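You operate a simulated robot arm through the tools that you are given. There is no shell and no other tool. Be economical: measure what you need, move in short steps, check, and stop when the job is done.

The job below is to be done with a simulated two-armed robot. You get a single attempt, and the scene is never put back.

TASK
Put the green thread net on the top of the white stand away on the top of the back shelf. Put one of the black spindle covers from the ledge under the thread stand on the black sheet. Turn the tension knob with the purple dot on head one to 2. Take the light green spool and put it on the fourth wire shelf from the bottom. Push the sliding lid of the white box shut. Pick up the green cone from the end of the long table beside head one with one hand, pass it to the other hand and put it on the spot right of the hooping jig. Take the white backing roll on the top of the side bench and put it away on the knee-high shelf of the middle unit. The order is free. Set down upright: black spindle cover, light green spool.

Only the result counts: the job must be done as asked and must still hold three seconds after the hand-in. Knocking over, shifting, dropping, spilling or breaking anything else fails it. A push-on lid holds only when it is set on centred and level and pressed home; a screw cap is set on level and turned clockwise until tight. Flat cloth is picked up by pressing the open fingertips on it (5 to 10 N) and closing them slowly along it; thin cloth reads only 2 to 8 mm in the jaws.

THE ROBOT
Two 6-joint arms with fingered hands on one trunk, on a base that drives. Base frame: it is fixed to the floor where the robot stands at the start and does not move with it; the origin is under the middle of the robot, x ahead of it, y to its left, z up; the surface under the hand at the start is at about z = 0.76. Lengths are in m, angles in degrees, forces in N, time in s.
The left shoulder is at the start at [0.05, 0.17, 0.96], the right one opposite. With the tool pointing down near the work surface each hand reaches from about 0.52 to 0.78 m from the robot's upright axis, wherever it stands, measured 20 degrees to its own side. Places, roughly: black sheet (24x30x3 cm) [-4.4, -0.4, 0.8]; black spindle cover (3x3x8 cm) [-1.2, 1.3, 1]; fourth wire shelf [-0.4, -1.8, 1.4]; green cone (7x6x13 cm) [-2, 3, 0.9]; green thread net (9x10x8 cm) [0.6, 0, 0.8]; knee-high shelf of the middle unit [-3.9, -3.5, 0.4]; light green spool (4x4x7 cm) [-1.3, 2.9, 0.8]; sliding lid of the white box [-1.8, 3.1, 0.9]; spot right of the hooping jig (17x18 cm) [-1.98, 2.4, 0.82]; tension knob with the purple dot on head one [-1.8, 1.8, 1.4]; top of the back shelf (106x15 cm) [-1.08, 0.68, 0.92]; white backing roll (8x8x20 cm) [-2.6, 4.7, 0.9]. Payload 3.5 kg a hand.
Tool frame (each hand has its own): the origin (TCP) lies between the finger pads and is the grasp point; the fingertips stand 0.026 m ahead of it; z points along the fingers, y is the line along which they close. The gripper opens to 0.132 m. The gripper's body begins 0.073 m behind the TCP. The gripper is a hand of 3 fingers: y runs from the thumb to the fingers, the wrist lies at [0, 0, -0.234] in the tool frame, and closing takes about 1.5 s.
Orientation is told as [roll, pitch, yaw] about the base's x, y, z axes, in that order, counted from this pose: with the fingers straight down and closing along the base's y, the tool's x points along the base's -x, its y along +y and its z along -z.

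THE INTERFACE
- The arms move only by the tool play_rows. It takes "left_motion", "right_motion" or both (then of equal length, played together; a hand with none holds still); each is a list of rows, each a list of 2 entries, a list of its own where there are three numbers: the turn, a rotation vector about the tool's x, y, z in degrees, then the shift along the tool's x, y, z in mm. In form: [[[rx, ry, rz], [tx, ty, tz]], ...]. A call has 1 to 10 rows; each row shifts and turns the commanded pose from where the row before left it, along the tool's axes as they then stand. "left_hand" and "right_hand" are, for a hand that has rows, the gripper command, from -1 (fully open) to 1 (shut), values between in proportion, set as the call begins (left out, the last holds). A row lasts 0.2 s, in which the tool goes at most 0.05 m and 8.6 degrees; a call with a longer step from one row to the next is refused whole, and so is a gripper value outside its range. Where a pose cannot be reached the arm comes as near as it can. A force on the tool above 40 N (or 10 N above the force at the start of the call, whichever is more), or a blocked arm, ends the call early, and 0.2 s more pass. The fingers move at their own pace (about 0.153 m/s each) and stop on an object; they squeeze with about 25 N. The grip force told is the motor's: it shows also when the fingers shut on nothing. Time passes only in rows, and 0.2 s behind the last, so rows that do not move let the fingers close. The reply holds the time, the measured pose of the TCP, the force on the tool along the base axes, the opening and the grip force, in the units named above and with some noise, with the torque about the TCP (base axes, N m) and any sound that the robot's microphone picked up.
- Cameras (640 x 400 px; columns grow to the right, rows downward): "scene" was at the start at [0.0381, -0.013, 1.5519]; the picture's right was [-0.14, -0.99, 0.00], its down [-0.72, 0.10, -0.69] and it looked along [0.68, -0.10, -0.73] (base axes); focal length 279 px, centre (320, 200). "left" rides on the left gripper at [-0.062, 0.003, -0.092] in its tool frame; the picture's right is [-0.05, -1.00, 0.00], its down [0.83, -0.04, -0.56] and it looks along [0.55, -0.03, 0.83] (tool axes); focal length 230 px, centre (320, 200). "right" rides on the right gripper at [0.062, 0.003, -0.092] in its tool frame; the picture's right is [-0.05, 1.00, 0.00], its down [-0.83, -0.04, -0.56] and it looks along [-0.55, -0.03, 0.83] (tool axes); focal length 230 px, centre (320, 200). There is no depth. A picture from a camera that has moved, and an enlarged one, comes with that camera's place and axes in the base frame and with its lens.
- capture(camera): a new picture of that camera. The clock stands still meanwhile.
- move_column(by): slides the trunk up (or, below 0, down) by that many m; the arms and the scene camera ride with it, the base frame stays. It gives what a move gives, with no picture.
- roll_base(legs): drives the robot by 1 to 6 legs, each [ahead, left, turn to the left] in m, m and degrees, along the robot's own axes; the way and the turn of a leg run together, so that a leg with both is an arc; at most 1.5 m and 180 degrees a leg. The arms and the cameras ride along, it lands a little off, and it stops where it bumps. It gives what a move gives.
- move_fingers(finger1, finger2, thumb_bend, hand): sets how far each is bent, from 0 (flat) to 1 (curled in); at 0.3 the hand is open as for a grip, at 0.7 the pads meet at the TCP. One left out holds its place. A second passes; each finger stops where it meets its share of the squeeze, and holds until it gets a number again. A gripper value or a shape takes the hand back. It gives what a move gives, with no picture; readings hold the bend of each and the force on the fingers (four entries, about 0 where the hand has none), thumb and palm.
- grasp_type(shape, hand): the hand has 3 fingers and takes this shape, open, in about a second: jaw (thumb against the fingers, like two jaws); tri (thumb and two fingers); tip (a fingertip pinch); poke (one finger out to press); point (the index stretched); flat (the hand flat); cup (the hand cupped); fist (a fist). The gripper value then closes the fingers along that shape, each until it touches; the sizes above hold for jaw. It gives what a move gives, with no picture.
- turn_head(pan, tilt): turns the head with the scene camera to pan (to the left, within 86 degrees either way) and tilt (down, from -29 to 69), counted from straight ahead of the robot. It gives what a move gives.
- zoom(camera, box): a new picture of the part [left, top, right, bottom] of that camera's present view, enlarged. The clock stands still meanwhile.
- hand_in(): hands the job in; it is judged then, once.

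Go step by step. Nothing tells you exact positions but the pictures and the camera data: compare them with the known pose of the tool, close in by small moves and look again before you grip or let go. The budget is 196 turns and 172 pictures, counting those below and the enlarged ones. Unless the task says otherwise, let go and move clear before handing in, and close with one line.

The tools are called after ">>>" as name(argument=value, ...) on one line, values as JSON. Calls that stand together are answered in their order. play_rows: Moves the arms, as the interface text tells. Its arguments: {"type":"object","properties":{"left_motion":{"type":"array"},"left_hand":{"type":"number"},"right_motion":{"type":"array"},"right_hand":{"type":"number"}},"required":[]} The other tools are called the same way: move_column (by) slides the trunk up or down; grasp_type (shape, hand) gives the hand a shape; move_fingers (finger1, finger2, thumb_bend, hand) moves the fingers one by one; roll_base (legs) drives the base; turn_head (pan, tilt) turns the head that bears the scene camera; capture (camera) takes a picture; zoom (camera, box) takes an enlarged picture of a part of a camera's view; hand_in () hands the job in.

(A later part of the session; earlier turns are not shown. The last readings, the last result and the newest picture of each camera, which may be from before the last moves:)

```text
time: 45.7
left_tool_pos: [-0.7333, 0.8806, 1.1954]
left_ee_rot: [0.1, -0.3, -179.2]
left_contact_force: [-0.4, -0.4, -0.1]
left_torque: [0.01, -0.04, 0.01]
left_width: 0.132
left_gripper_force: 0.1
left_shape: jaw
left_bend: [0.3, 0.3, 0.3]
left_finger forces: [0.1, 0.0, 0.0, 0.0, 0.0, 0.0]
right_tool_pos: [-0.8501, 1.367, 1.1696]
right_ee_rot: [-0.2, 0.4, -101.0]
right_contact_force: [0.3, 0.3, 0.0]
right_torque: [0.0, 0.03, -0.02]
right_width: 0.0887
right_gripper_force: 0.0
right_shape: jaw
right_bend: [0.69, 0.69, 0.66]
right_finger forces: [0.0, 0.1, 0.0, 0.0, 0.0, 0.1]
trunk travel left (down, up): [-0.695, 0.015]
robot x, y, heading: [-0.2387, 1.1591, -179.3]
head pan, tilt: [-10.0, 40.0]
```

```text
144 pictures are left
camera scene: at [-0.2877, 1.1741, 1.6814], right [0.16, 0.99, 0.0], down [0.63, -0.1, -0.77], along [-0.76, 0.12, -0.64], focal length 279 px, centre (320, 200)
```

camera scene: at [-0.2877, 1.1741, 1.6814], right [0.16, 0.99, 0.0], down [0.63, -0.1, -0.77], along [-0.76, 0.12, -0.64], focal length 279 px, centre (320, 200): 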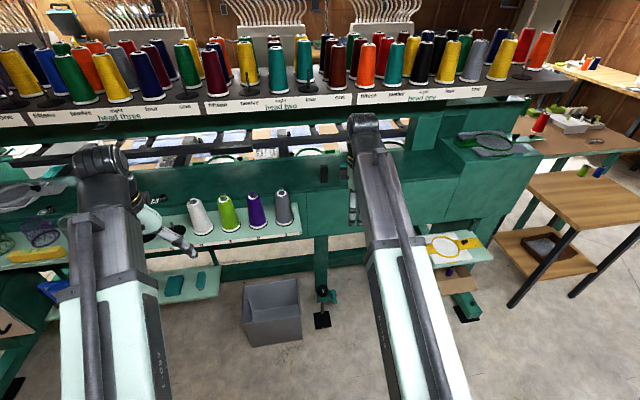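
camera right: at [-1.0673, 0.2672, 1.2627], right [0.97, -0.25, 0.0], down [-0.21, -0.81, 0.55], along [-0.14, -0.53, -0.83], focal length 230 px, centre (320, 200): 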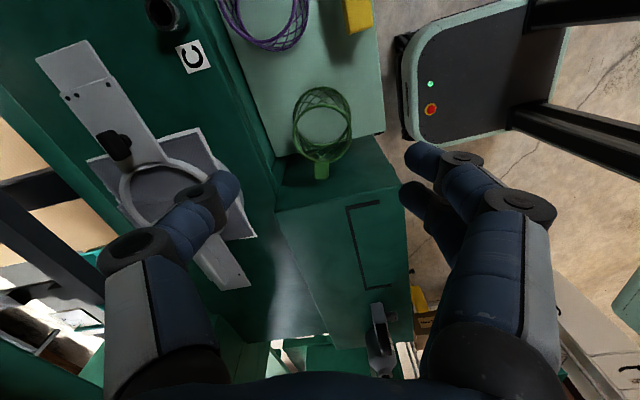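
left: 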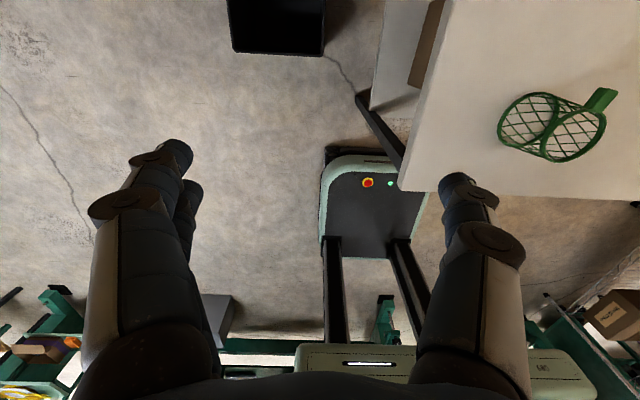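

The covers are just beside the right arm. I'll zoom on them and look with the right camera.

>>> zoom(camera="scene", box=[290, 140, 400, 220])

>>> capture(camera="right")

```text
5.00 times, centred on (345, 180) of scene
camera zoom: at [-0.2877, 1.1741, 1.6814], right [0.16, 0.99, 0.0], down [0.63, -0.1, -0.77], along [-0.76, 0.12, -0.64], focal length 1393 px, centre (195, 300)
```

zoom: 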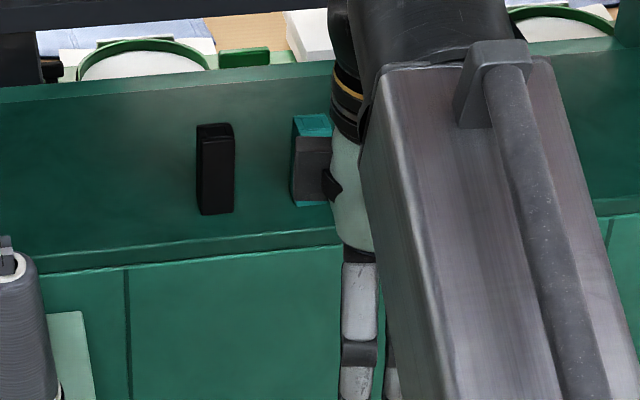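

```text
142 pictures are left
camera right: at [-0.8349, 1.4262, 1.2621], right [0.97, -0.24, 0.0], down [-0.2, -0.81, 0.55], along [-0.14, -0.53, -0.83], focal length 230 px, centre (320, 200)
```

right: 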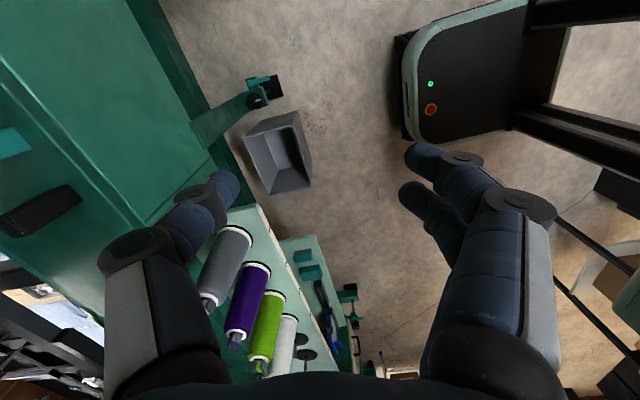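

The first black cover stands near (-1.27, 1.34), base about z 0.96, and the thread stand hangs over the ledge, so I must come in roughly horizontally. The left hand suits this, since its camera will then sit on top. First I'll tuck the right hand back.

>>> play_rows(right_motion=[[[0, 0, 8.2], [0, 0, 0]], [[0, 0, 8.2], [0, 0, 0]], [[0, 0, 8.2], [0, 0, 0]], [[0, 0, 8.2], [0, 0, 0]], [[0, 0, 8.2], [0, 0, 0]], [[0, 0, 8.2], [0, 0, 0]], [[0, 0, 8.2], [0, 0, 0]], [[0, 0, 8.2], [0, 0, 0]], [[0, 0, 8.2], [0, 0, 0]], [[0, 0, 4.5], [0, 0, 0]]], right_hand=-1)

>>> play_rows(right_motion=[[[0, 0, 0], [40, 0, 0]], [[0, 0, 0], [40, 0, 0]], [[0, 0, 0], [40, 0, 0]], [[0, 0, 0], [20, 0, 0]], [[0, 0, 0], [0, 0, 0]]], left_motion=[[[0, -8, 0], [0, 0, 10]], [[0, -8, 0], [0, 0, 10]], [[0, -8, 0], [0, 0, 10]], [[0, -8, 0], [0, 0, 0]], [[0, -8, 0], [0, 0, 0]]])

>>> move_column(by=-0.2)

>>> turn_head(pan=0, tilt=15)

>>> capture(camera="scene")

```text
time: 47.9
left_tool_pos: [-0.734, 0.881, 1.1953]
left_ee_rot: [0.1, -0.5, -179.2]
left_contact_force: [0.3, -0.5, -0.5]
left_torque: [-0.03, -0.01, 0.0]
left_width: 0.1318
left_gripper_force: 0.1
left_shape: jaw
left_bend: [0.3, 0.3, 0.3]
left_finger forces: [0.0, 0.1, 0.1, 0.1, 0.0, 0.0]
right_tool_pos: [-0.8506, 1.3655, 1.1691]
right_ee_rot: [-0.3, -0.2, -179.5]
right_contact_force: [0.1, -0.6, 0.0]
right_torque: [0.04, 0.01, -0.02]
right_width: 0.1318
right_gripper_force: 0.1
right_shape: jaw
right_bend: [0.3, 0.3, 0.3]
right_finger forces: [0.1, 0.0, 0.0, 0.0, 0.1, 0.0]
trunk travel left (down, up): [-0.695, 0.015]
robot x, y, heading: [-0.2421, 1.1642, -179.2]
head pan, tilt: [-10.0, 40.0]
```

```text
time: 49.1
left_tool_pos: [-0.8085, 0.8561, 1.1984]
left_ee_rot: [0.1, -40.4, -179.3]
left_contact_force: [0.6, -0.4, 0.1]
left_torque: [0.0, 0.01, 0.02]
left_width: 0.1317
left_gripper_force: 0.0
left_shape: jaw
left_bend: [0.3, 0.3, 0.3]
left_finger forces: [0.0, 0.0, 0.0, 0.0, 0.0, 0.0]
left hand out of reach, approached as far as the arm can: row 3, 4, 5
right_tool_pos: [-0.7096, 1.365, 1.1706]
right_ee_rot: [-0.3, -0.1, -179.5]
right_contact_force: [-0.2, -0.9, -0.5]
right_torque: [0.03, -0.01, -0.02]
right_width: 0.1317
right_gripper_force: 0.2
right_shape: jaw
right_bend: [0.3, 0.3, 0.3]
right_finger forces: [0.0, 0.0, 0.0, 0.0, 0.0, 0.0]
trunk travel left (down, up): [-0.695, 0.015]
robot x, y, heading: [-0.2445, 1.1631, -179.3]
head pan, tilt: [-10.0, 40.0]
```

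```text
time: 51.3
left_tool_pos: [-0.8083, 0.8559, 0.9981]
left_ee_rot: [0.2, -40.3, -179.3]
left_contact_force: [0.5, 0.6, 0.3]
left_torque: [-0.02, 0.01, 0.01]
left_width: 0.132
left_gripper_force: 0.0
left_shape: jaw
left_bend: [0.3, 0.3, 0.3]
left_finger forces: [0.0, 0.1, 0.0, 0.0, 0.1, 0.1]
right_tool_pos: [-0.7093, 1.3659, 0.97]
right_ee_rot: [-0.3, -0.1, -179.4]
right_contact_force: [0.0, 0.8, -0.8]
right_torque: [-0.03, -0.02, 0.02]
right_width: 0.1319
right_gripper_force: 0.1
right_shape: jaw
right_bend: [0.3, 0.3, 0.3]
right_finger forces: [0.0, 0.0, 0.0, 0.1, 0.1, 0.0]
trunk travel left (down, up): [-0.495, 0.215]
robot x, y, heading: [-0.2414, 1.1621, -179.1]
head pan, tilt: [-10.0, 40.0]
```

```text
time: 52.2
left_tool_pos: [-0.8087, 0.857, 0.9976]
left_ee_rot: [0.1, -40.2, -179.3]
left_contact_force: [-0.1, 0.2, 0.0]
left_torque: [-0.04, 0.01, 0.01]
left_width: 0.1317
left_gripper_force: 0.0
left_shape: jaw
left_bend: [0.3, 0.3, 0.3]
left_finger forces: [0.1, 0.1, 0.1, 0.1, 0.0, 0.0]
right_tool_pos: [-0.7103, 1.3656, 0.9708]
right_ee_rot: [-0.3, -0.1, -179.4]
right_contact_force: [0.8, -1.1, 1.1]
right_torque: [0.02, -0.01, -0.04]
right_width: 0.1319
right_gripper_force: 0.1
right_shape: jaw
right_bend: [0.3, 0.3, 0.3]
right_finger forces: [0.0, 0.0, 0.1, 0.0, 0.1, 0.0]
trunk travel left (down, up): [-0.495, 0.215]
robot x, y, heading: [-0.245, 1.1612, -178.8]
head pan, tilt: [0.0, 15.0]
```

```text
141 pictures are left
camera scene: at [-0.2972, 1.1592, 1.5209], right [-0.01, 1.0, 0.0], down [0.26, 0.0, -0.97], along [-0.97, -0.01, -0.26], focal length 279 px, centre (320, 200)
```

scene: 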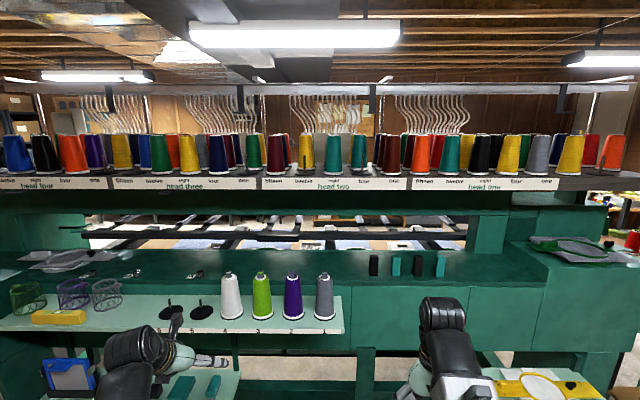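

Now the layout is clear: covers black, teal, black, teal at x about -1.265, with the first black at y about 1.353 and the stand edge at x about -1.30, z about 1.28. A 40 to 45° tilted approach with the left hand works; I'll slide the base over.

>>> roll_base(legs=[[0, -0.47, -1], [0.2, 0, 0]])

>>> turn_head(pan=15, tilt=35)

>>> capture(camera="scene")

>>> capture(camera="left")

```text
time: 56.2
left_tool_pos: [-1.0195, 1.3357, 0.997]
left_ee_rot: [0.1, -40.3, 179.4]
left_contact_force: [0.0, -0.9, -0.4]
left_torque: [-0.02, -0.02, 0.02]
left_width: 0.1319
left_gripper_force: 0.0
left_shape: jaw
left_bend: [0.3, 0.3, 0.3]
left_finger forces: [0.0, 0.1, 0.0, 0.0, 0.0, 0.0]
right_tool_pos: [-0.9098, 1.8414, 0.9694]
right_ee_rot: [-0.2, -0.1, 179.3]
right_contact_force: [0.2, 0.4, 0.3]
right_torque: [-0.01, -0.04, -0.01]
right_width: 0.1322
right_gripper_force: 0.0
right_shape: jaw
right_bend: [0.3, 0.3, 0.3]
right_finger forces: [0.1, 0.0, 0.1, 0.1, 0.0, 0.0]
trunk travel left (down, up): [-0.495, 0.215]
robot x, y, heading: [-0.4478, 1.6276, 179.4]
head pan, tilt: [0.0, 15.0]
```

```text
time: 57.0
left_tool_pos: [-1.0188, 1.335, 0.998]
left_ee_rot: [0.1, -40.4, 179.4]
left_contact_force: [0.0, 0.4, -0.4]
left_torque: [0.04, -0.02, 0.01]
left_width: 0.1318
left_gripper_force: 0.0
left_shape: jaw
left_bend: [0.3, 0.3, 0.3]
left_finger forces: [0.0, 0.0, 0.0, 0.1, 0.1, 0.0]
right_tool_pos: [-0.9101, 1.8428, 0.9695]
right_ee_rot: [-0.3, -0.1, 179.3]
right_contact_force: [0.5, 0.3, -0.3]
right_torque: [0.01, -0.01, 0.01]
right_width: 0.1318
right_gripper_force: 0.0
right_shape: jaw
right_bend: [0.3, 0.3, 0.3]
right_finger forces: [0.1, 0.1, 0.1, 0.0, 0.0, 0.0]
trunk travel left (down, up): [-0.495, 0.215]
robot x, y, heading: [-0.4469, 1.6257, 179.4]
head pan, tilt: [15.0, 35.0]
```

```text
140 pictures are left
camera scene: at [-0.4929, 1.6038, 1.489], right [-0.25, 0.97, 0.0], down [0.55, 0.14, -0.82], along [-0.79, -0.2, -0.57], focal length 279 px, centre (320, 200)
```

scene: 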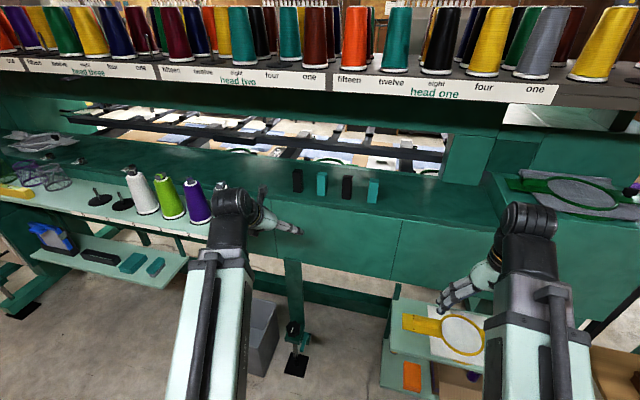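

```text
139 pictures are left
camera left: at [-1.0055, 1.3325, 1.1085], right [-0.03, 1.0, 0.03], down [0.99, 0.03, -0.11], along [-0.11, 0.03, -0.99], focal length 230 px, centre (320, 200)
```

left: 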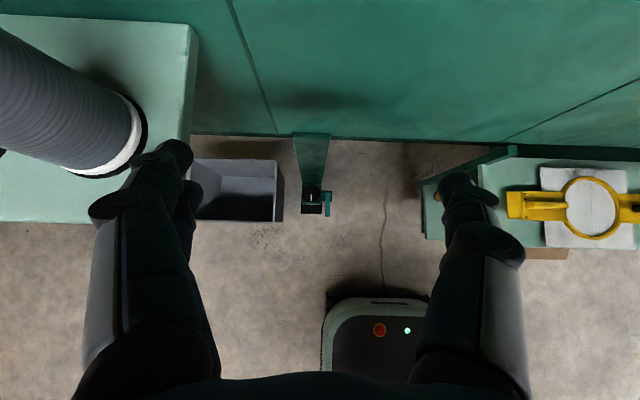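

I'll tilt the left hand more towards horizontal so its camera can see the covers, and narrow the opening.

>>> play_rows(left_motion=[[[0, -8, 0], [-5, 0, -5]], [[0, -8, 0], [-5, 0, -5]], [[0, -8, 0], [-5, 0, 0]], [[0, -8, 0], [-5, 0, 0]], [[0, 0, 0], [0, 0, 0]]], left_hand=-0.2)

>>> capture(camera="left")

```text
time: 58.2
left_tool_pos: [-1.0987, 1.3063, 1.0505]
left_ee_rot: [0.1, -72.3, 179.3]
left_contact_force: [0.0, 0.4, -0.6]
left_torque: [-0.02, -0.01, 0.01]
left_width: 0.0797
left_gripper_force: 0.0
left_shape: jaw
left_bend: [0.71, 0.71, 0.71]
left_finger forces: [0.1, 0.0, 0.1, 0.0, 0.0, 0.0]
left hand out of reach, approached as far as the arm can: row 1, 2, 3, 4
right_tool_pos: [-0.9077, 1.8417, 0.9705]
right_ee_rot: [-0.3, -0.1, 179.3]
right_contact_force: [-0.1, 0.0, 1.0]
right_torque: [0.04, 0.01, -0.01]
right_width: 0.1321
right_gripper_force: 0.0
right_shape: jaw
right_bend: [0.3, 0.3, 0.3]
right_finger forces: [0.1, 0.0, 0.0, 0.1, 0.0, 0.0]
trunk travel left (down, up): [-0.495, 0.215]
robot x, y, heading: [-0.4478, 1.6207, 179.4]
head pan, tilt: [15.0, 35.0]
```

```text
138 pictures are left
camera left: at [-1.0295, 1.302, 1.1374], right [-0.01, 1.0, 0.05], down [0.78, 0.04, -0.62], along [-0.62, 0.03, -0.78], focal length 230 px, centre (320, 200)
```

left: 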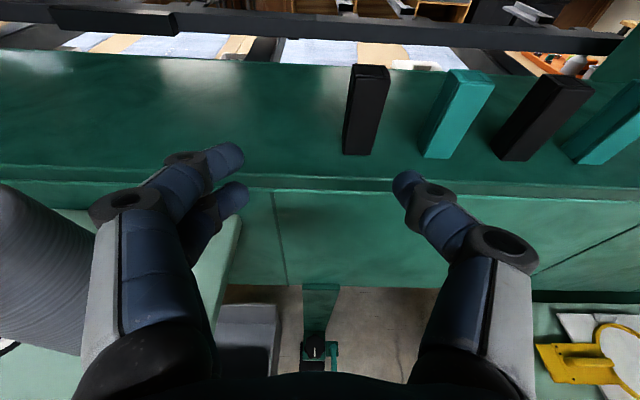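

The cover is at about (-1.258, 1.355), base z 0.958. I'll align sideways first and advance part of the way.

>>> play_rows(left_motion=[[[0, 0, 0], [-5, -25, 10]], [[0, 0, 0], [-6, -24, 30]], [[0, 0, 0], [0, 0, 40]], [[0, 0, 0], [0, 0, 0]]])

>>> capture(camera="left")

```text
time: 59.2
left_tool_pos: [-1.1792, 1.352, 1.0384]
left_ee_rot: [0.2, -72.2, 179.3]
left_contact_force: [0.9, -0.3, -0.1]
left_torque: [0.02, -0.02, -0.01]
left_width: 0.0799
left_gripper_force: 0.1
left_shape: jaw
left_bend: [0.71, 0.71, 0.71]
left_finger forces: [0.0, 0.0, 0.0, 0.0, 0.1, 0.0]
right_tool_pos: [-0.9094, 1.8417, 0.9694]
right_ee_rot: [-0.3, -0.2, 179.2]
right_contact_force: [0.0, 0.2, 1.3]
right_torque: [0.0, -0.01, 0.02]
right_width: 0.1321
right_gripper_force: 0.0
right_shape: jaw
right_bend: [0.3, 0.3, 0.3]
right_finger forces: [0.0, 0.0, 0.0, 0.0, 0.0, 0.1]
trunk travel left (down, up): [-0.495, 0.215]
robot x, y, heading: [-0.4481, 1.6264, 179.4]
head pan, tilt: [15.0, 35.0]
```

```text
137 pictures are left
camera left: at [-1.1099, 1.3485, 1.1252], right [-0.01, 1.0, 0.05], down [0.78, 0.03, -0.62], along [-0.62, 0.03, -0.78], focal length 230 px, centre (320, 200)
```

left: 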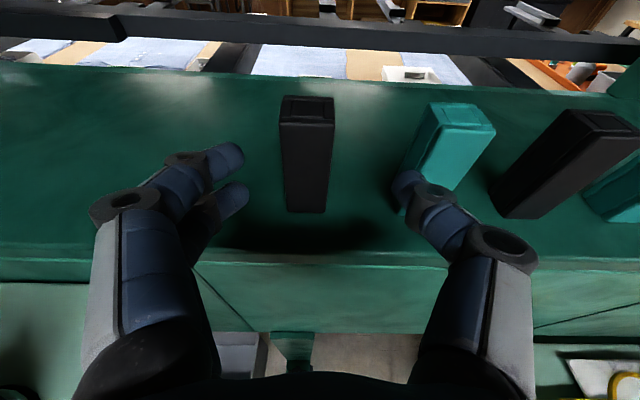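

The cover is about 10 mm to the left of the hand's centre line. I'll correct, advance around it and close.

>>> play_rows(left_motion=[[[0, 0, 0], [0, 10, 0]], [[0, 0, 0], [2, 0, 25]], [[0, 0, 0], [2, 0, 25]], [[0, 0, 0], [0, 0, 27]], [[0, 0, 0], [0, 0, 0]]])

>>> capture(camera="left")

```text
time: 60.4
left_tool_pos: [-1.2534, 1.345, 1.0118]
left_ee_rot: [0.3, -72.3, 179.1]
left_contact_force: [-0.3, -0.9, 1.7]
left_torque: [-0.08, 0.03, 0.02]
left_width: 0.0795
left_gripper_force: 0.1
left_shape: jaw
left_bend: [0.71, 0.71, 0.71]
left_finger forces: [0.1, 1.3, 0.0, 0.1, 0.1, 0.0]
right_tool_pos: [-0.9094, 1.8423, 0.9702]
right_ee_rot: [-0.3, -0.2, 179.2]
right_contact_force: [0.7, 0.8, -0.1]
right_torque: [-0.04, 0.01, 0.01]
right_width: 0.1318
right_gripper_force: 0.0
right_shape: jaw
right_bend: [0.3, 0.3, 0.3]
right_finger forces: [0.1, 0.0, 0.0, 0.1, 0.1, 0.0]
trunk travel left (down, up): [-0.495, 0.215]
robot x, y, heading: [-0.4458, 1.6297, 179.5]
head pan, tilt: [15.0, 35.0]
```

```text
136 pictures are left
camera left: at [-1.1835, 1.3419, 1.0986], right [-0.01, 1.0, 0.05], down [0.78, 0.04, -0.62], along [-0.62, 0.03, -0.78], focal length 230 px, centre (320, 200)
```

left: 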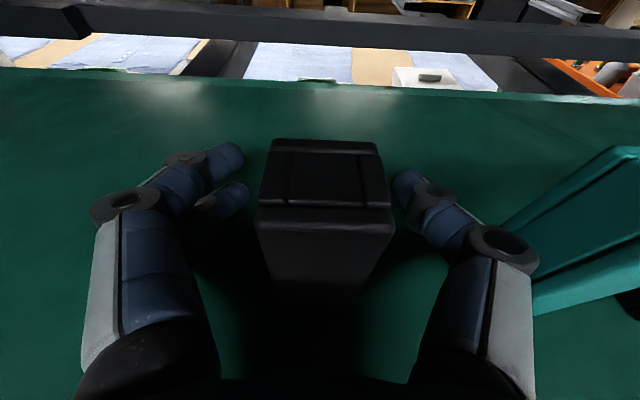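

The cover is between the fingers; I'll draw back about 12 mm to centre it on the pads and close gently.

>>> play_rows(left_motion=[[[0, 0, 0], [0, 0, -12]], [[0, 0, 0], [0, 0, 0]]])

>>> play_rows(left_motion=[[[0, 0, 0], [0, 0, 0]], [[0, 0, 0], [0, 0, 0]], [[0, 0, 0], [0, 0, 0]], [[0, 0, 0], [0, 0, 0]], [[0, 0, 0], [0, 0, 0]], [[0, 0, 0], [0, 0, 0]]], left_hand=0.9)

>>> capture(camera="left")

```text
time: 61.0
left_tool_pos: [-1.2424, 1.3458, 1.0144]
left_ee_rot: [0.2, -72.3, 179.3]
left_contact_force: [0.1, 0.6, -0.5]
left_torque: [0.03, -0.02, -0.02]
left_width: 0.0796
left_gripper_force: 0.0
left_shape: jaw
left_bend: [0.71, 0.71, 0.71]
left_finger forces: [0.1, 0.0, 0.0, 0.1, 0.2, 0.1]
right_tool_pos: [-0.9095, 1.8416, 0.9701]
right_ee_rot: [-0.3, -0.1, 179.3]
right_contact_force: [-0.4, 0.6, 0.2]
right_torque: [-0.02, 0.03, 0.0]
right_width: 0.1317
right_gripper_force: 0.1
right_shape: jaw
right_bend: [0.3, 0.3, 0.3]
right_finger forces: [0.0, 0.0, 0.0, 0.0, 0.1, 0.0]
trunk travel left (down, up): [-0.495, 0.215]
robot x, y, heading: [-0.4478, 1.6295, 179.4]
head pan, tilt: [15.0, 35.0]
```

```text
time: 62.4
left_tool_pos: [-1.2418, 1.345, 1.0156]
left_ee_rot: [0.2, -72.4, 179.2]
left_contact_force: [0.1, 0.5, -0.1]
left_torque: [-0.04, 0.04, 0.0]
left_width: 0.0073
left_gripper_force: 0.0
left_shape: jaw
left_bend: [0.71, 0.71, 0.7]
left_finger forces: [0.0, 0.0, 0.0, 0.0, 0.1, 0.1]
right_tool_pos: [-0.9091, 1.8421, 0.9701]
right_ee_rot: [-0.3, 0.0, 179.3]
right_contact_force: [0.5, -0.4, 0.1]
right_torque: [-0.02, -0.01, -0.01]
right_width: 0.1318
right_gripper_force: 0.1
right_shape: jaw
right_bend: [0.3, 0.3, 0.3]
right_finger forces: [0.0, 0.0, 0.1, 0.0, 0.0, 0.0]
trunk travel left (down, up): [-0.495, 0.215]
robot x, y, heading: [-0.447, 1.628, 179.5]
head pan, tilt: [15.0, 35.0]
```

```text
135 pictures are left
camera left: at [-1.1722, 1.3422, 1.1027], right [-0.01, 1.0, 0.05], down [0.78, 0.04, -0.62], along [-0.62, 0.03, -0.78], focal length 230 px, centre (320, 200)
```

left: 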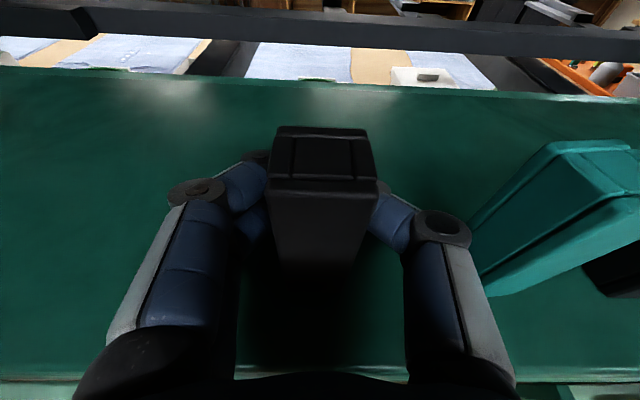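

The fingers closed behind the cover; re-triangulating puts it at x about -1.22, top z 1.06. I'll open, draw back 22 mm and close again.

>>> play_rows(left_motion=[[[0, 0, 0], [0, 0, 0]], [[0, 0, 0], [0, 0, 0]], [[0, 0, 0], [0, 0, 0]], [[0, 0, 0], [0, 0, 0]]], left_hand=-0.2)

>>> play_rows(left_motion=[[[0, 0, 0], [2, 0, -22]], [[0, 0, 0], [0, 0, 0]]])

>>> capture(camera="left")

>>> play_rows(left_motion=[[[0, 0, 0], [0, 0, 0]], [[0, 0, 0], [0, 0, 0]], [[0, 0, 0], [0, 0, 0]], [[0, 0, 0], [0, 0, 0]], [[0, 0, 0], [0, 0, 0]], [[0, 0, 0], [0, 0, 0]]], left_hand=0.9)

>>> capture(camera="left")

```text
time: 63.4
left_tool_pos: [-1.2439, 1.3454, 1.0152]
left_ee_rot: [0.2, -72.3, 179.2]
left_contact_force: [0.3, 0.2, -0.2]
left_torque: [0.01, 0.0, -0.01]
left_width: 0.0787
left_gripper_force: 0.1
left_shape: jaw
left_bend: [0.71, 0.71, 0.71]
left_finger forces: [0.0, 0.0, 0.0, 0.1, 0.1, 0.0]
right_tool_pos: [-0.9074, 1.8415, 0.9696]
right_ee_rot: [-0.3, -0.1, 179.3]
right_contact_force: [-0.3, 0.8, 0.2]
right_torque: [-0.05, 0.0, 0.01]
right_width: 0.1318
right_gripper_force: 0.1
right_shape: jaw
right_bend: [0.3, 0.3, 0.3]
right_finger forces: [0.0, 0.0, 0.0, 0.1, 0.1, 0.0]
trunk travel left (down, up): [-0.495, 0.215]
robot x, y, heading: [-0.4453, 1.6267, 179.6]
head pan, tilt: [15.0, 35.0]
```

```text
time: 64.0
left_tool_pos: [-1.2204, 1.3448, 1.0201]
left_ee_rot: [0.2, -72.3, 179.2]
left_contact_force: [0.2, -0.1, -0.3]
left_torque: [-0.01, 0.02, -0.03]
left_width: 0.0784
left_gripper_force: 0.0
left_shape: jaw
left_bend: [0.71, 0.71, 0.71]
left_finger forces: [0.0, 0.0, 0.0, 0.1, 0.0, 0.0]
right_tool_pos: [-0.9096, 1.8418, 0.9706]
right_ee_rot: [-0.3, -0.1, 179.3]
right_contact_force: [0.4, 0.1, 0.2]
right_torque: [0.03, -0.01, -0.05]
right_width: 0.1318
right_gripper_force: 0.0
right_shape: jaw
right_bend: [0.3, 0.3, 0.3]
right_finger forces: [0.0, 0.0, 0.1, 0.0, 0.0, 0.1]
trunk travel left (down, up): [-0.495, 0.215]
robot x, y, heading: [-0.4468, 1.6253, 179.5]
head pan, tilt: [15.0, 35.0]
```

```text
134 pictures are left
camera left: at [-1.1499, 1.3408, 1.1083], right [-0.01, 1.0, 0.05], down [0.78, 0.04, -0.62], along [-0.62, 0.03, -0.78], focal length 230 px, centre (320, 200)
```

left: 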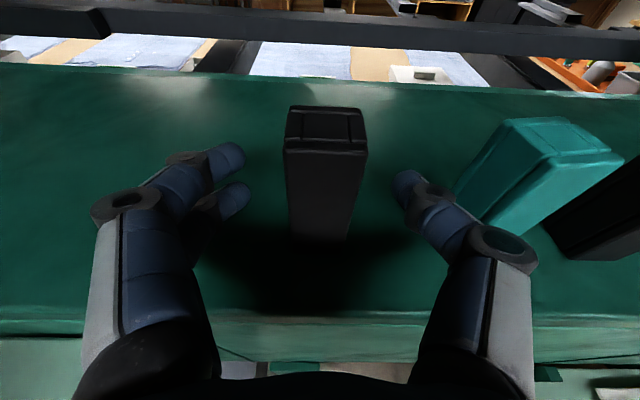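

```text
time: 65.4
left_tool_pos: [-1.22, 1.3441, 1.0213]
left_ee_rot: [0.3, -72.3, 179.2]
left_contact_force: [0.1, 0.2, -0.4]
left_torque: [0.04, 0.02, -0.04]
left_width: 0.0
left_gripper_force: 25.1
left_shape: jaw
left_bend: [0.7, 0.71, 0.73]
left_finger forces: [0.0, 0.0, 0.0, 0.0, 0.1, 0.1]
right_tool_pos: [-0.9087, 1.8419, 0.9701]
right_ee_rot: [-0.3, -0.1, 179.5]
right_contact_force: [0.4, 0.4, 1.0]
right_torque: [-0.01, -0.01, -0.01]
right_width: 0.132
right_gripper_force: 0.0
right_shape: jaw
right_bend: [0.3, 0.3, 0.3]
right_finger forces: [0.0, 0.1, 0.0, 0.0, 0.0, 0.1]
trunk travel left (down, up): [-0.495, 0.215]
robot x, y, heading: [-0.4478, 1.6276, 179.7]
head pan, tilt: [15.0, 35.0]
```

```text
133 pictures are left
camera left: at [-1.1501, 1.3408, 1.108], right [-0.01, 1.0, 0.05], down [0.78, 0.04, -0.62], along [-0.62, 0.03, -0.78], focal length 230 px, centre (320, 200)
```

left: 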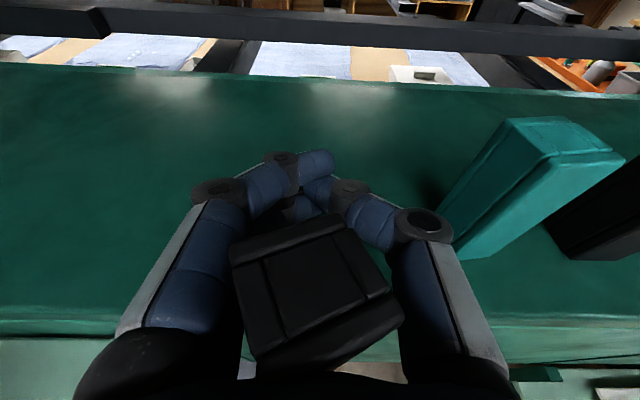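

The cover has slipped toward the palm and looks rotated inside the hand. I'll hold still and inspect it from the head camera.

>>> zoom(camera="scene", box=[230, 140, 390, 240])

```text
4.00 times, centred on (310, 190) of scene
camera zoom: at [-0.493, 1.6037, 1.489], right [-0.25, 0.97, 0.0], down [0.56, 0.14, -0.82], along [-0.79, -0.2, -0.57], focal length 1115 px, centre (360, 240)
```

zoom: 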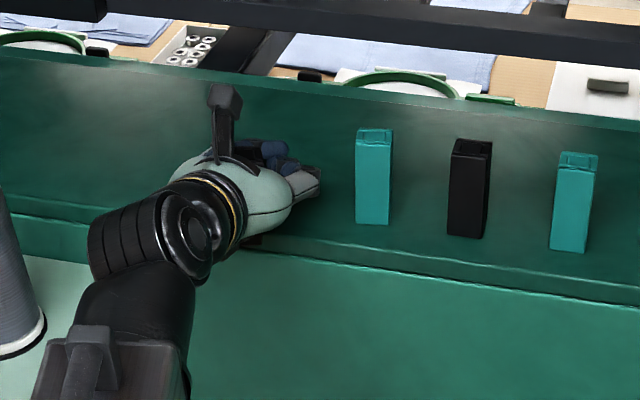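

The cover seems to be leaning back about 35° against the palm with its foot on the ledge, since it really stood nearer (x about -1.20) than I took it to be. I'll open the fingers gently and look before nudging it upright.

>>> play_rows(left_motion=[[[0, 0, 0], [0, 0, 0]], [[0, 0, 0], [0, 0, 0]], [[0, 0, 0], [0, 0, 0]]], left_hand=0.4)

>>> capture(camera="left")

```text
time: 66.2
left_tool_pos: [-1.2204, 1.3438, 1.0204]
left_ee_rot: [0.0, -72.4, 179.2]
left_contact_force: [0.1, -0.2, 0.5]
left_torque: [-0.01, 0.0, 0.01]
left_width: 0.0393
left_gripper_force: 0.1
left_shape: jaw
left_bend: [0.73, 0.73, 0.7]
left_finger forces: [0.0, 0.0, 0.0, 0.0, 0.0, 0.0]
right_tool_pos: [-0.9095, 1.842, 0.9705]
right_ee_rot: [-0.3, -0.2, 179.3]
right_contact_force: [0.0, 0.4, 0.2]
right_torque: [-0.03, 0.0, 0.0]
right_width: 0.1317
right_gripper_force: 0.1
right_shape: jaw
right_bend: [0.3, 0.3, 0.3]
right_finger forces: [0.0, 0.0, 0.0, 0.1, 0.1, 0.0]
trunk travel left (down, up): [-0.495, 0.215]
robot x, y, heading: [-0.4499, 1.6274, 179.2]
head pan, tilt: [15.0, 35.0]
```

```text
131 pictures are left
camera left: at [-1.1501, 1.3408, 1.108], right [-0.01, 1.0, 0.05], down [0.78, 0.04, -0.62], along [-0.62, 0.03, -0.78], focal length 230 px, centre (320, 200)
```

left: 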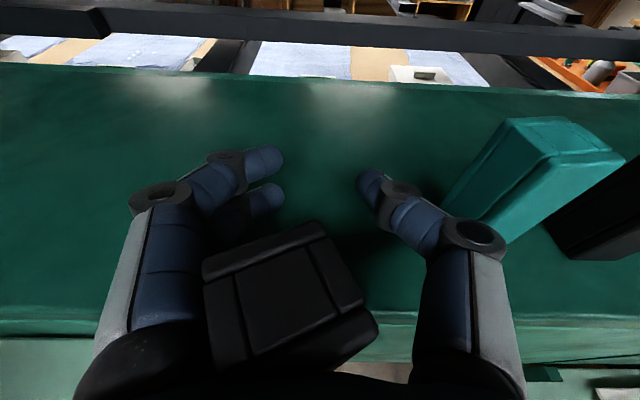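

The cover still leans inside the hand. I'll open to 80 mm and push forward slowly so the palm tips it upright.

>>> play_rows(left_motion=[[[0, 0, 0], [0, 0, 0]], [[0, 0, 0], [0, 0, 0]], [[0, 0, 0], [-4, 0, 8]], [[0, 0, 0], [-4, 0, 8]], [[0, 0, 0], [0, 0, 0]]], left_hand=-0.2)

>>> capture(camera="left")

```text
time: 67.4
left_tool_pos: [-1.2357, 1.3459, 1.022]
left_ee_rot: [0.2, -72.3, 179.1]
left_contact_force: [-0.3, -0.2, 0.3]
left_torque: [-0.02, 0.0, 0.01]
left_width: 0.0785
left_gripper_force: 0.0
left_shape: jaw
left_bend: [0.71, 0.71, 0.71]
left_finger forces: [0.0, 0.0, 0.0, 0.1, 0.1, 0.0]
right_tool_pos: [-0.9095, 1.8422, 0.9702]
right_ee_rot: [-0.3, -0.1, 179.3]
right_contact_force: [0.6, 0.5, 0.5]
right_torque: [-0.02, 0.01, -0.01]
right_width: 0.1318
right_gripper_force: 0.0
right_shape: jaw
right_bend: [0.3, 0.3, 0.3]
right_finger forces: [0.0, 0.0, 0.0, 0.0, 0.0, 0.0]
trunk travel left (down, up): [-0.495, 0.215]
robot x, y, heading: [-0.4434, 1.6278, 179.8]
head pan, tilt: [15.0, 35.0]
```

```text
130 pictures are left
camera left: at [-1.1664, 1.342, 1.1097], right [-0.01, 1.0, 0.05], down [0.78, 0.04, -0.62], along [-0.62, 0.03, -0.78], focal length 230 px, centre (320, 200)
```

left: 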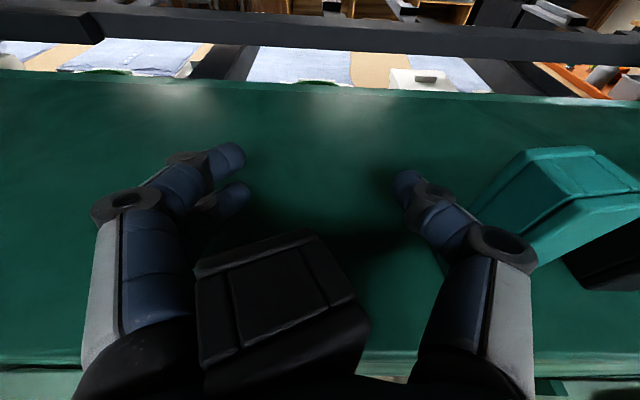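

It is coming along with the palm. I'll continue pushing slowly.

>>> play_rows(left_motion=[[[0, 0, 0], [-3, 0, 8]], [[0, 0, 0], [-3, 0, 8]], [[0, 0, 0], [0, 0, 0]]])

>>> capture(camera="left")

```text
time: 68.2
left_tool_pos: [-1.254, 1.3458, 1.0224]
left_ee_rot: [0.1, -72.3, 179.2]
left_contact_force: [0.0, -0.4, -0.5]
left_torque: [-0.01, -0.04, 0.01]
left_width: 0.0786
left_gripper_force: 0.1
left_shape: jaw
left_bend: [0.71, 0.71, 0.71]
left_finger forces: [0.1, 0.0, 0.1, 0.0, 0.0, 0.0]
right_tool_pos: [-0.9091, 1.8429, 0.97]
right_ee_rot: [-0.4, -0.1, 179.3]
right_contact_force: [-0.1, -0.3, -0.6]
right_torque: [-0.05, 0.02, -0.01]
right_width: 0.1318
right_gripper_force: 0.0
right_shape: jaw
right_bend: [0.3, 0.3, 0.3]
right_finger forces: [0.0, 0.0, 0.0, 0.0, 0.0, 0.0]
trunk travel left (down, up): [-0.495, 0.215]
robot x, y, heading: [-0.4474, 1.63, 179.3]
head pan, tilt: [15.0, 35.0]
```

```text
129 pictures are left
camera left: at [-1.1845, 1.3423, 1.1091], right [-0.01, 1.0, 0.05], down [0.78, 0.04, -0.62], along [-0.62, 0.03, -0.78], focal length 230 px, centre (320, 200)
```

left: 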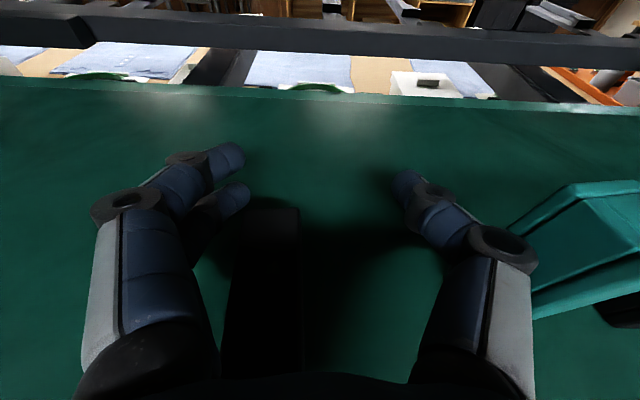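

The cover's posture changed; it may have tipped forward on to the ledge. I'll zoom.

>>> zoom(camera="left", box=[180, 150, 440, 390])

>>> zoom(camera="scene", box=[230, 140, 350, 215])

```text
1.67 times, centred on (310, 270) of left
camera zoom: at [-1.1845, 1.3423, 1.1091], right [-0.01, 1.0, 0.05], down [0.78, 0.04, -0.62], along [-0.62, 0.03, -0.78], focal length 384 px, centre (337, 83)
```

zoom: 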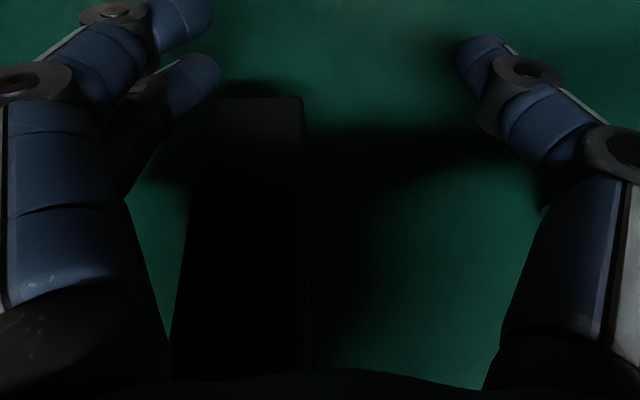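

```text
5.33 times, centred on (290, 178) of scene
camera zoom: at [-0.493, 1.6037, 1.489], right [-0.25, 0.97, 0.0], down [0.56, 0.14, -0.82], along [-0.79, -0.2, -0.57], focal length 1486 px, centre (480, 320)
```

zoom: 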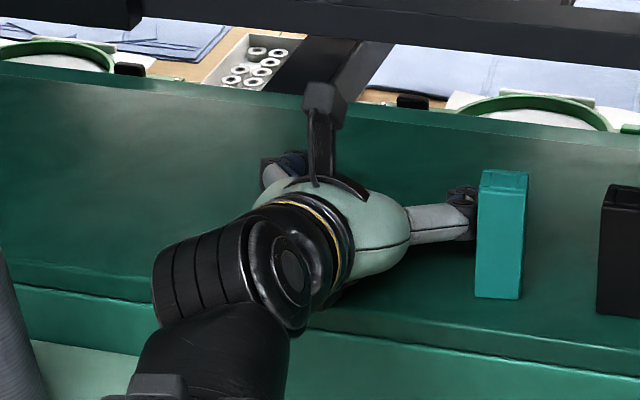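

The cover now lies on the ledge with its top pointing away, around (-1.21, 1.322). I can pick it with the hand pointing straight down and later tilt the hand to horizontal, which makes it upright again. First I'll raise and pull back the hand and turn it down.

>>> play_rows(left_motion=[[[0, 0, 0], [-40, 0, -12]], [[0, 0, 0], [-40, 0, -12]], [[0, 0, 0], [15, 0, -45]], [[0, 0, 0], [15, 0, -45]]])

>>> play_rows(left_motion=[[[0, 8, 0], [0, 0, 0]], [[0, 8, 0], [0, 0, 0]], [[0, 8, 0], [0, 0, 0]], [[0, 8, 0], [0, 0, 0]], [[0, 8, 0], [0, 0, 0]], [[0, 8, 0], [0, 0, 0]], [[0, 8, 0], [0, 0, 0]], [[0, 8, 0], [0, 0, 0]], [[0, 0, 0], [0, 0, 0]]])

>>> capture(camera="scene")

```text
time: 69.2
left_tool_pos: [-1.1564, 1.345, 1.1063]
left_ee_rot: [0.3, -72.3, 179.4]
left_contact_force: [0.4, 0.1, -0.2]
left_torque: [-0.01, -0.01, 0.01]
left_width: 0.0785
left_gripper_force: 0.0
left_shape: jaw
left_bend: [0.71, 0.71, 0.71]
left_finger forces: [0.0, 0.1, 0.0, 0.1, 0.0, 0.1]
right_tool_pos: [-0.9088, 1.8413, 0.9697]
right_ee_rot: [-0.3, -0.1, 179.3]
right_contact_force: [0.5, 0.5, 0.2]
right_torque: [-0.01, -0.01, -0.04]
right_width: 0.1317
right_gripper_force: 0.1
right_shape: jaw
right_bend: [0.3, 0.3, 0.3]
right_finger forces: [0.0, 0.0, 0.0, 0.1, 0.0, 0.1]
trunk travel left (down, up): [-0.495, 0.215]
robot x, y, heading: [-0.447, 1.6247, 179.6]
head pan, tilt: [15.0, 35.0]
```

```text
time: 71.2
left_tool_pos: [-1.1424, 1.348, 1.0952]
left_ee_rot: [0.1, -8.3, 179.3]
left_contact_force: [-0.2, 0.9, 0.5]
left_torque: [0.01, 0.0, 0.0]
left_width: 0.0789
left_gripper_force: 0.1
left_shape: jaw
left_bend: [0.71, 0.71, 0.71]
left_finger forces: [0.1, 0.1, 0.0, 0.1, 0.0, 0.0]
left hand out of reach, approached as far as the arm can: row 8
right_tool_pos: [-0.9089, 1.8414, 0.9707]
right_ee_rot: [-0.3, -0.1, 179.3]
right_contact_force: [0.1, -0.5, -0.1]
right_torque: [0.01, 0.0, 0.02]
right_width: 0.132
right_gripper_force: 0.1
right_shape: jaw
right_bend: [0.3, 0.3, 0.3]
right_finger forces: [0.0, 0.0, 0.0, 0.0, 0.1, 0.1]
trunk travel left (down, up): [-0.495, 0.215]
robot x, y, heading: [-0.4467, 1.6278, 179.6]
head pan, tilt: [15.0, 35.0]
```

```text
126 pictures are left
camera scene: at [-0.4931, 1.6037, 1.489], right [-0.25, 0.97, 0.0], down [0.56, 0.14, -0.82], along [-0.79, -0.2, -0.57], focal length 279 px, centre (320, 200)
```

scene: 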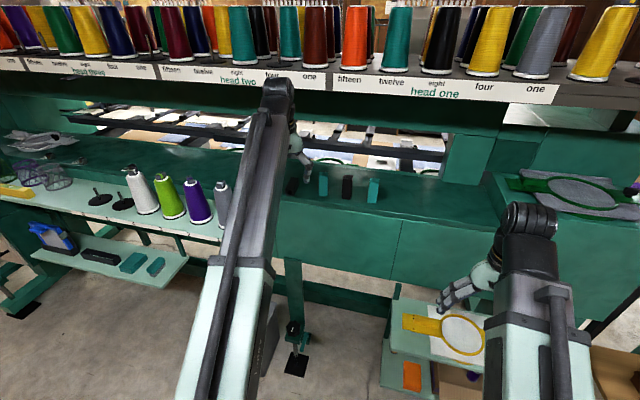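

I'll zoom on the lying cover, then bring the base 7 cm forward.

>>> zoom(camera="scene", box=[250, 140, 400, 230])

>>> capture(camera="left")

```text
4.27 times, centred on (325, 185) of scene
camera zoom: at [-0.4931, 1.6037, 1.489], right [-0.25, 0.97, 0.0], down [0.56, 0.14, -0.82], along [-0.79, -0.2, -0.57], focal length 1189 px, centre (299, 264)
```

zoom: 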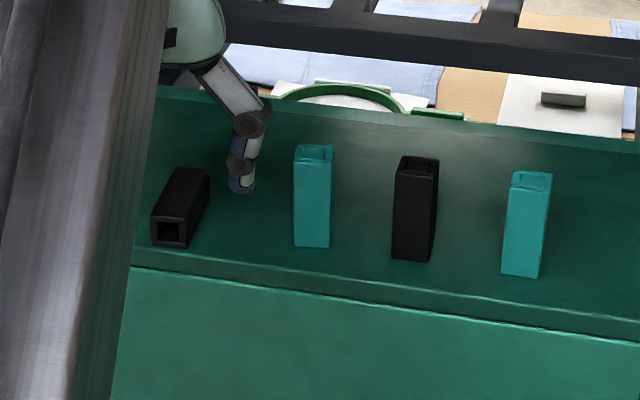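

```text
124 pictures are left
camera left: at [-1.1891, 1.3462, 1.1955], right [-0.04, 1.0, 0.01], down [0.9, 0.04, 0.43], along [0.43, 0.02, -0.9], focal length 230 px, centre (320, 200)
```

left: 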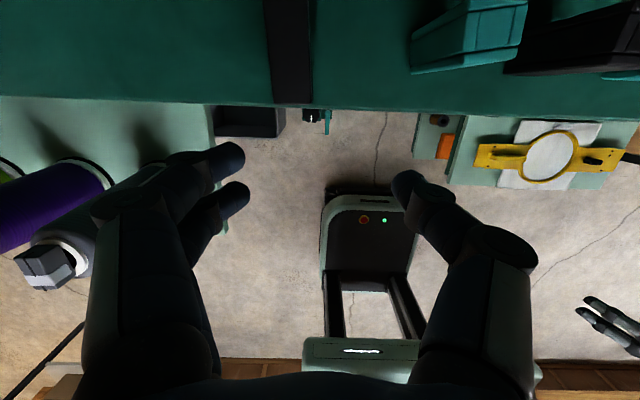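

The hollow bottom end faces me at x about -1.18 and the top end lies at -1.255, with y about 1.326. I'll drive 7 cm forward and align above it.

>>> roll_base(legs=[[0.075, 0, 0]])

>>> play_rows(left_motion=[[[0, 0, 0], [0, 22, 0]], [[0, 0, 0], [0, 0, 0]]])

>>> capture(camera="left")

>>> zoom(camera="scene", box=[220, 60, 400, 230])

```text
time: 72.3
left_tool_pos: [-1.2034, 1.3477, 1.0932]
left_ee_rot: [0.1, -8.1, 179.6]
left_contact_force: [-1.5, -0.1, 0.5]
left_torque: [0.03, 0.04, 0.04]
left_width: 0.0785
left_gripper_force: 0.1
left_shape: jaw
left_bend: [0.71, 0.71, 0.71]
left_finger forces: [0.1, 0.1, 0.1, 0.0, 0.0, 0.0]
right_tool_pos: [-0.9772, 1.8413, 0.9712]
right_ee_rot: [-0.3, -0.2, 179.5]
right_contact_force: [-0.3, 0.5, -0.9]
right_torque: [0.02, 0.01, 0.01]
right_width: 0.132
right_gripper_force: 0.1
right_shape: jaw
right_bend: [0.3, 0.3, 0.3]
right_finger forces: [0.1, 0.0, 0.0, 0.0, 0.0, 0.1]
trunk travel left (down, up): [-0.495, 0.215]
robot x, y, heading: [-0.5127, 1.6299, 179.8]
head pan, tilt: [15.0, 35.0]
stopped in leg 1: the robot was blocked; the commanded pose is now the measured one
```

```text
time: 72.9
left_tool_pos: [-1.2021, 1.3264, 1.0937]
left_ee_rot: [0.1, -8.1, 179.5]
left_contact_force: [0.0, -0.5, -0.2]
left_torque: [-0.02, 0.01, -0.06]
left_width: 0.0786
left_gripper_force: 0.0
left_shape: jaw
left_bend: [0.71, 0.71, 0.71]
left_finger forces: [0.1, 0.1, 0.0, 0.0, 0.0, 0.0]
right_tool_pos: [-0.9756, 1.8422, 0.9698]
right_ee_rot: [-0.3, -0.1, 179.4]
right_contact_force: [0.1, -1.0, -0.6]
right_torque: [0.0, -0.03, 0.0]
right_width: 0.132
right_gripper_force: 0.1
right_shape: jaw
right_bend: [0.3, 0.3, 0.3]
right_finger forces: [0.0, 0.0, 0.0, 0.0, 0.1, 0.1]
trunk travel left (down, up): [-0.495, 0.215]
robot x, y, heading: [-0.5139, 1.6276, 179.7]
head pan, tilt: [15.0, 35.0]
```

```text
123 pictures are left
camera left: at [-1.2501, 1.3243, 1.1941], right [-0.04, 1.0, 0.01], down [0.9, 0.04, 0.43], along [0.43, 0.02, -0.9], focal length 230 px, centre (320, 200)
```

left: 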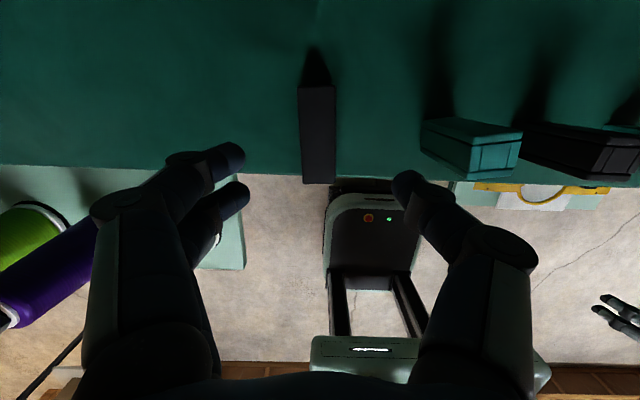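

```text
2.35 times, centred on (310, 145) of scene
camera zoom: at [-0.5591, 1.6052, 1.4891], right [-0.25, 0.97, 0.0], down [0.55, 0.14, -0.82], along [-0.79, -0.21, -0.57], focal length 656 px, centre (344, 329)
```

zoom: 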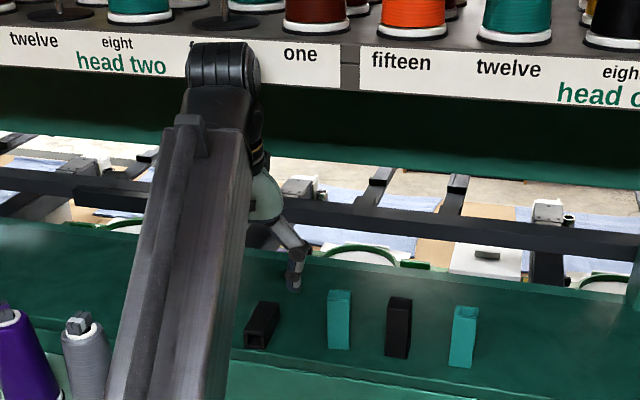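

The base got blocked slightly early, but the hand is well placed over the cover. I'll go straight down to just above the ledge.

>>> play_rows(left_motion=[[[0, 0, 0], [4.9, 2, 35]], [[0, 0, 0], [3.5, 0, 25]], [[0, 0, 0], [0, 0, 0]]])

>>> capture(camera="left")

>>> zoom(camera="scene", box=[220, 60, 400, 230])

```text
time: 73.7
left_tool_pos: [-1.203, 1.3256, 1.0307]
left_ee_rot: [0.1, -8.0, 179.6]
left_contact_force: [0.8, 0.1, -0.8]
left_torque: [0.01, 0.0, 0.0]
left_width: 0.0787
left_gripper_force: 0.3
left_shape: jaw
left_bend: [0.71, 0.71, 0.71]
left_finger forces: [0.1, 0.1, 0.1, 0.0, 0.0, 0.0]
right_tool_pos: [-0.9775, 1.8425, 0.9702]
right_ee_rot: [-0.4, -0.1, 179.4]
right_contact_force: [-0.5, -0.3, -0.3]
right_torque: [-0.02, -0.03, 0.03]
right_width: 0.1316
right_gripper_force: 0.0
right_shape: jaw
right_bend: [0.3, 0.3, 0.3]
right_finger forces: [0.0, 0.0, 0.0, 0.0, 0.1, 0.1]
trunk travel left (down, up): [-0.495, 0.215]
robot x, y, heading: [-0.5126, 1.6273, 179.5]
head pan, tilt: [15.0, 35.0]
```

```text
121 pictures are left
camera left: at [-1.2509, 1.3222, 1.1311], right [-0.04, 1.0, 0.01], down [0.9, 0.04, 0.43], along [0.43, 0.03, -0.9], focal length 230 px, centre (320, 200)
```

left: 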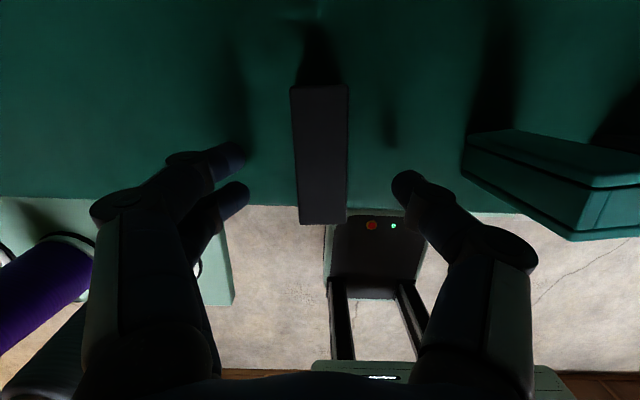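

```text
2.35 times, centred on (310, 145) of scene
camera zoom: at [-0.5606, 1.6044, 1.489], right [-0.25, 0.97, 0.0], down [0.56, 0.14, -0.82], along [-0.79, -0.21, -0.57], focal length 656 px, centre (344, 329)
```

zoom: 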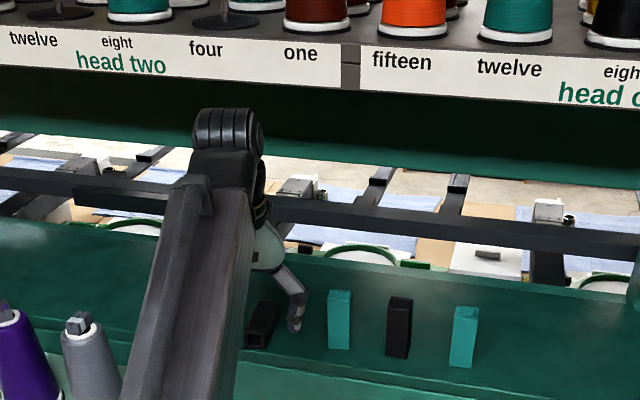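

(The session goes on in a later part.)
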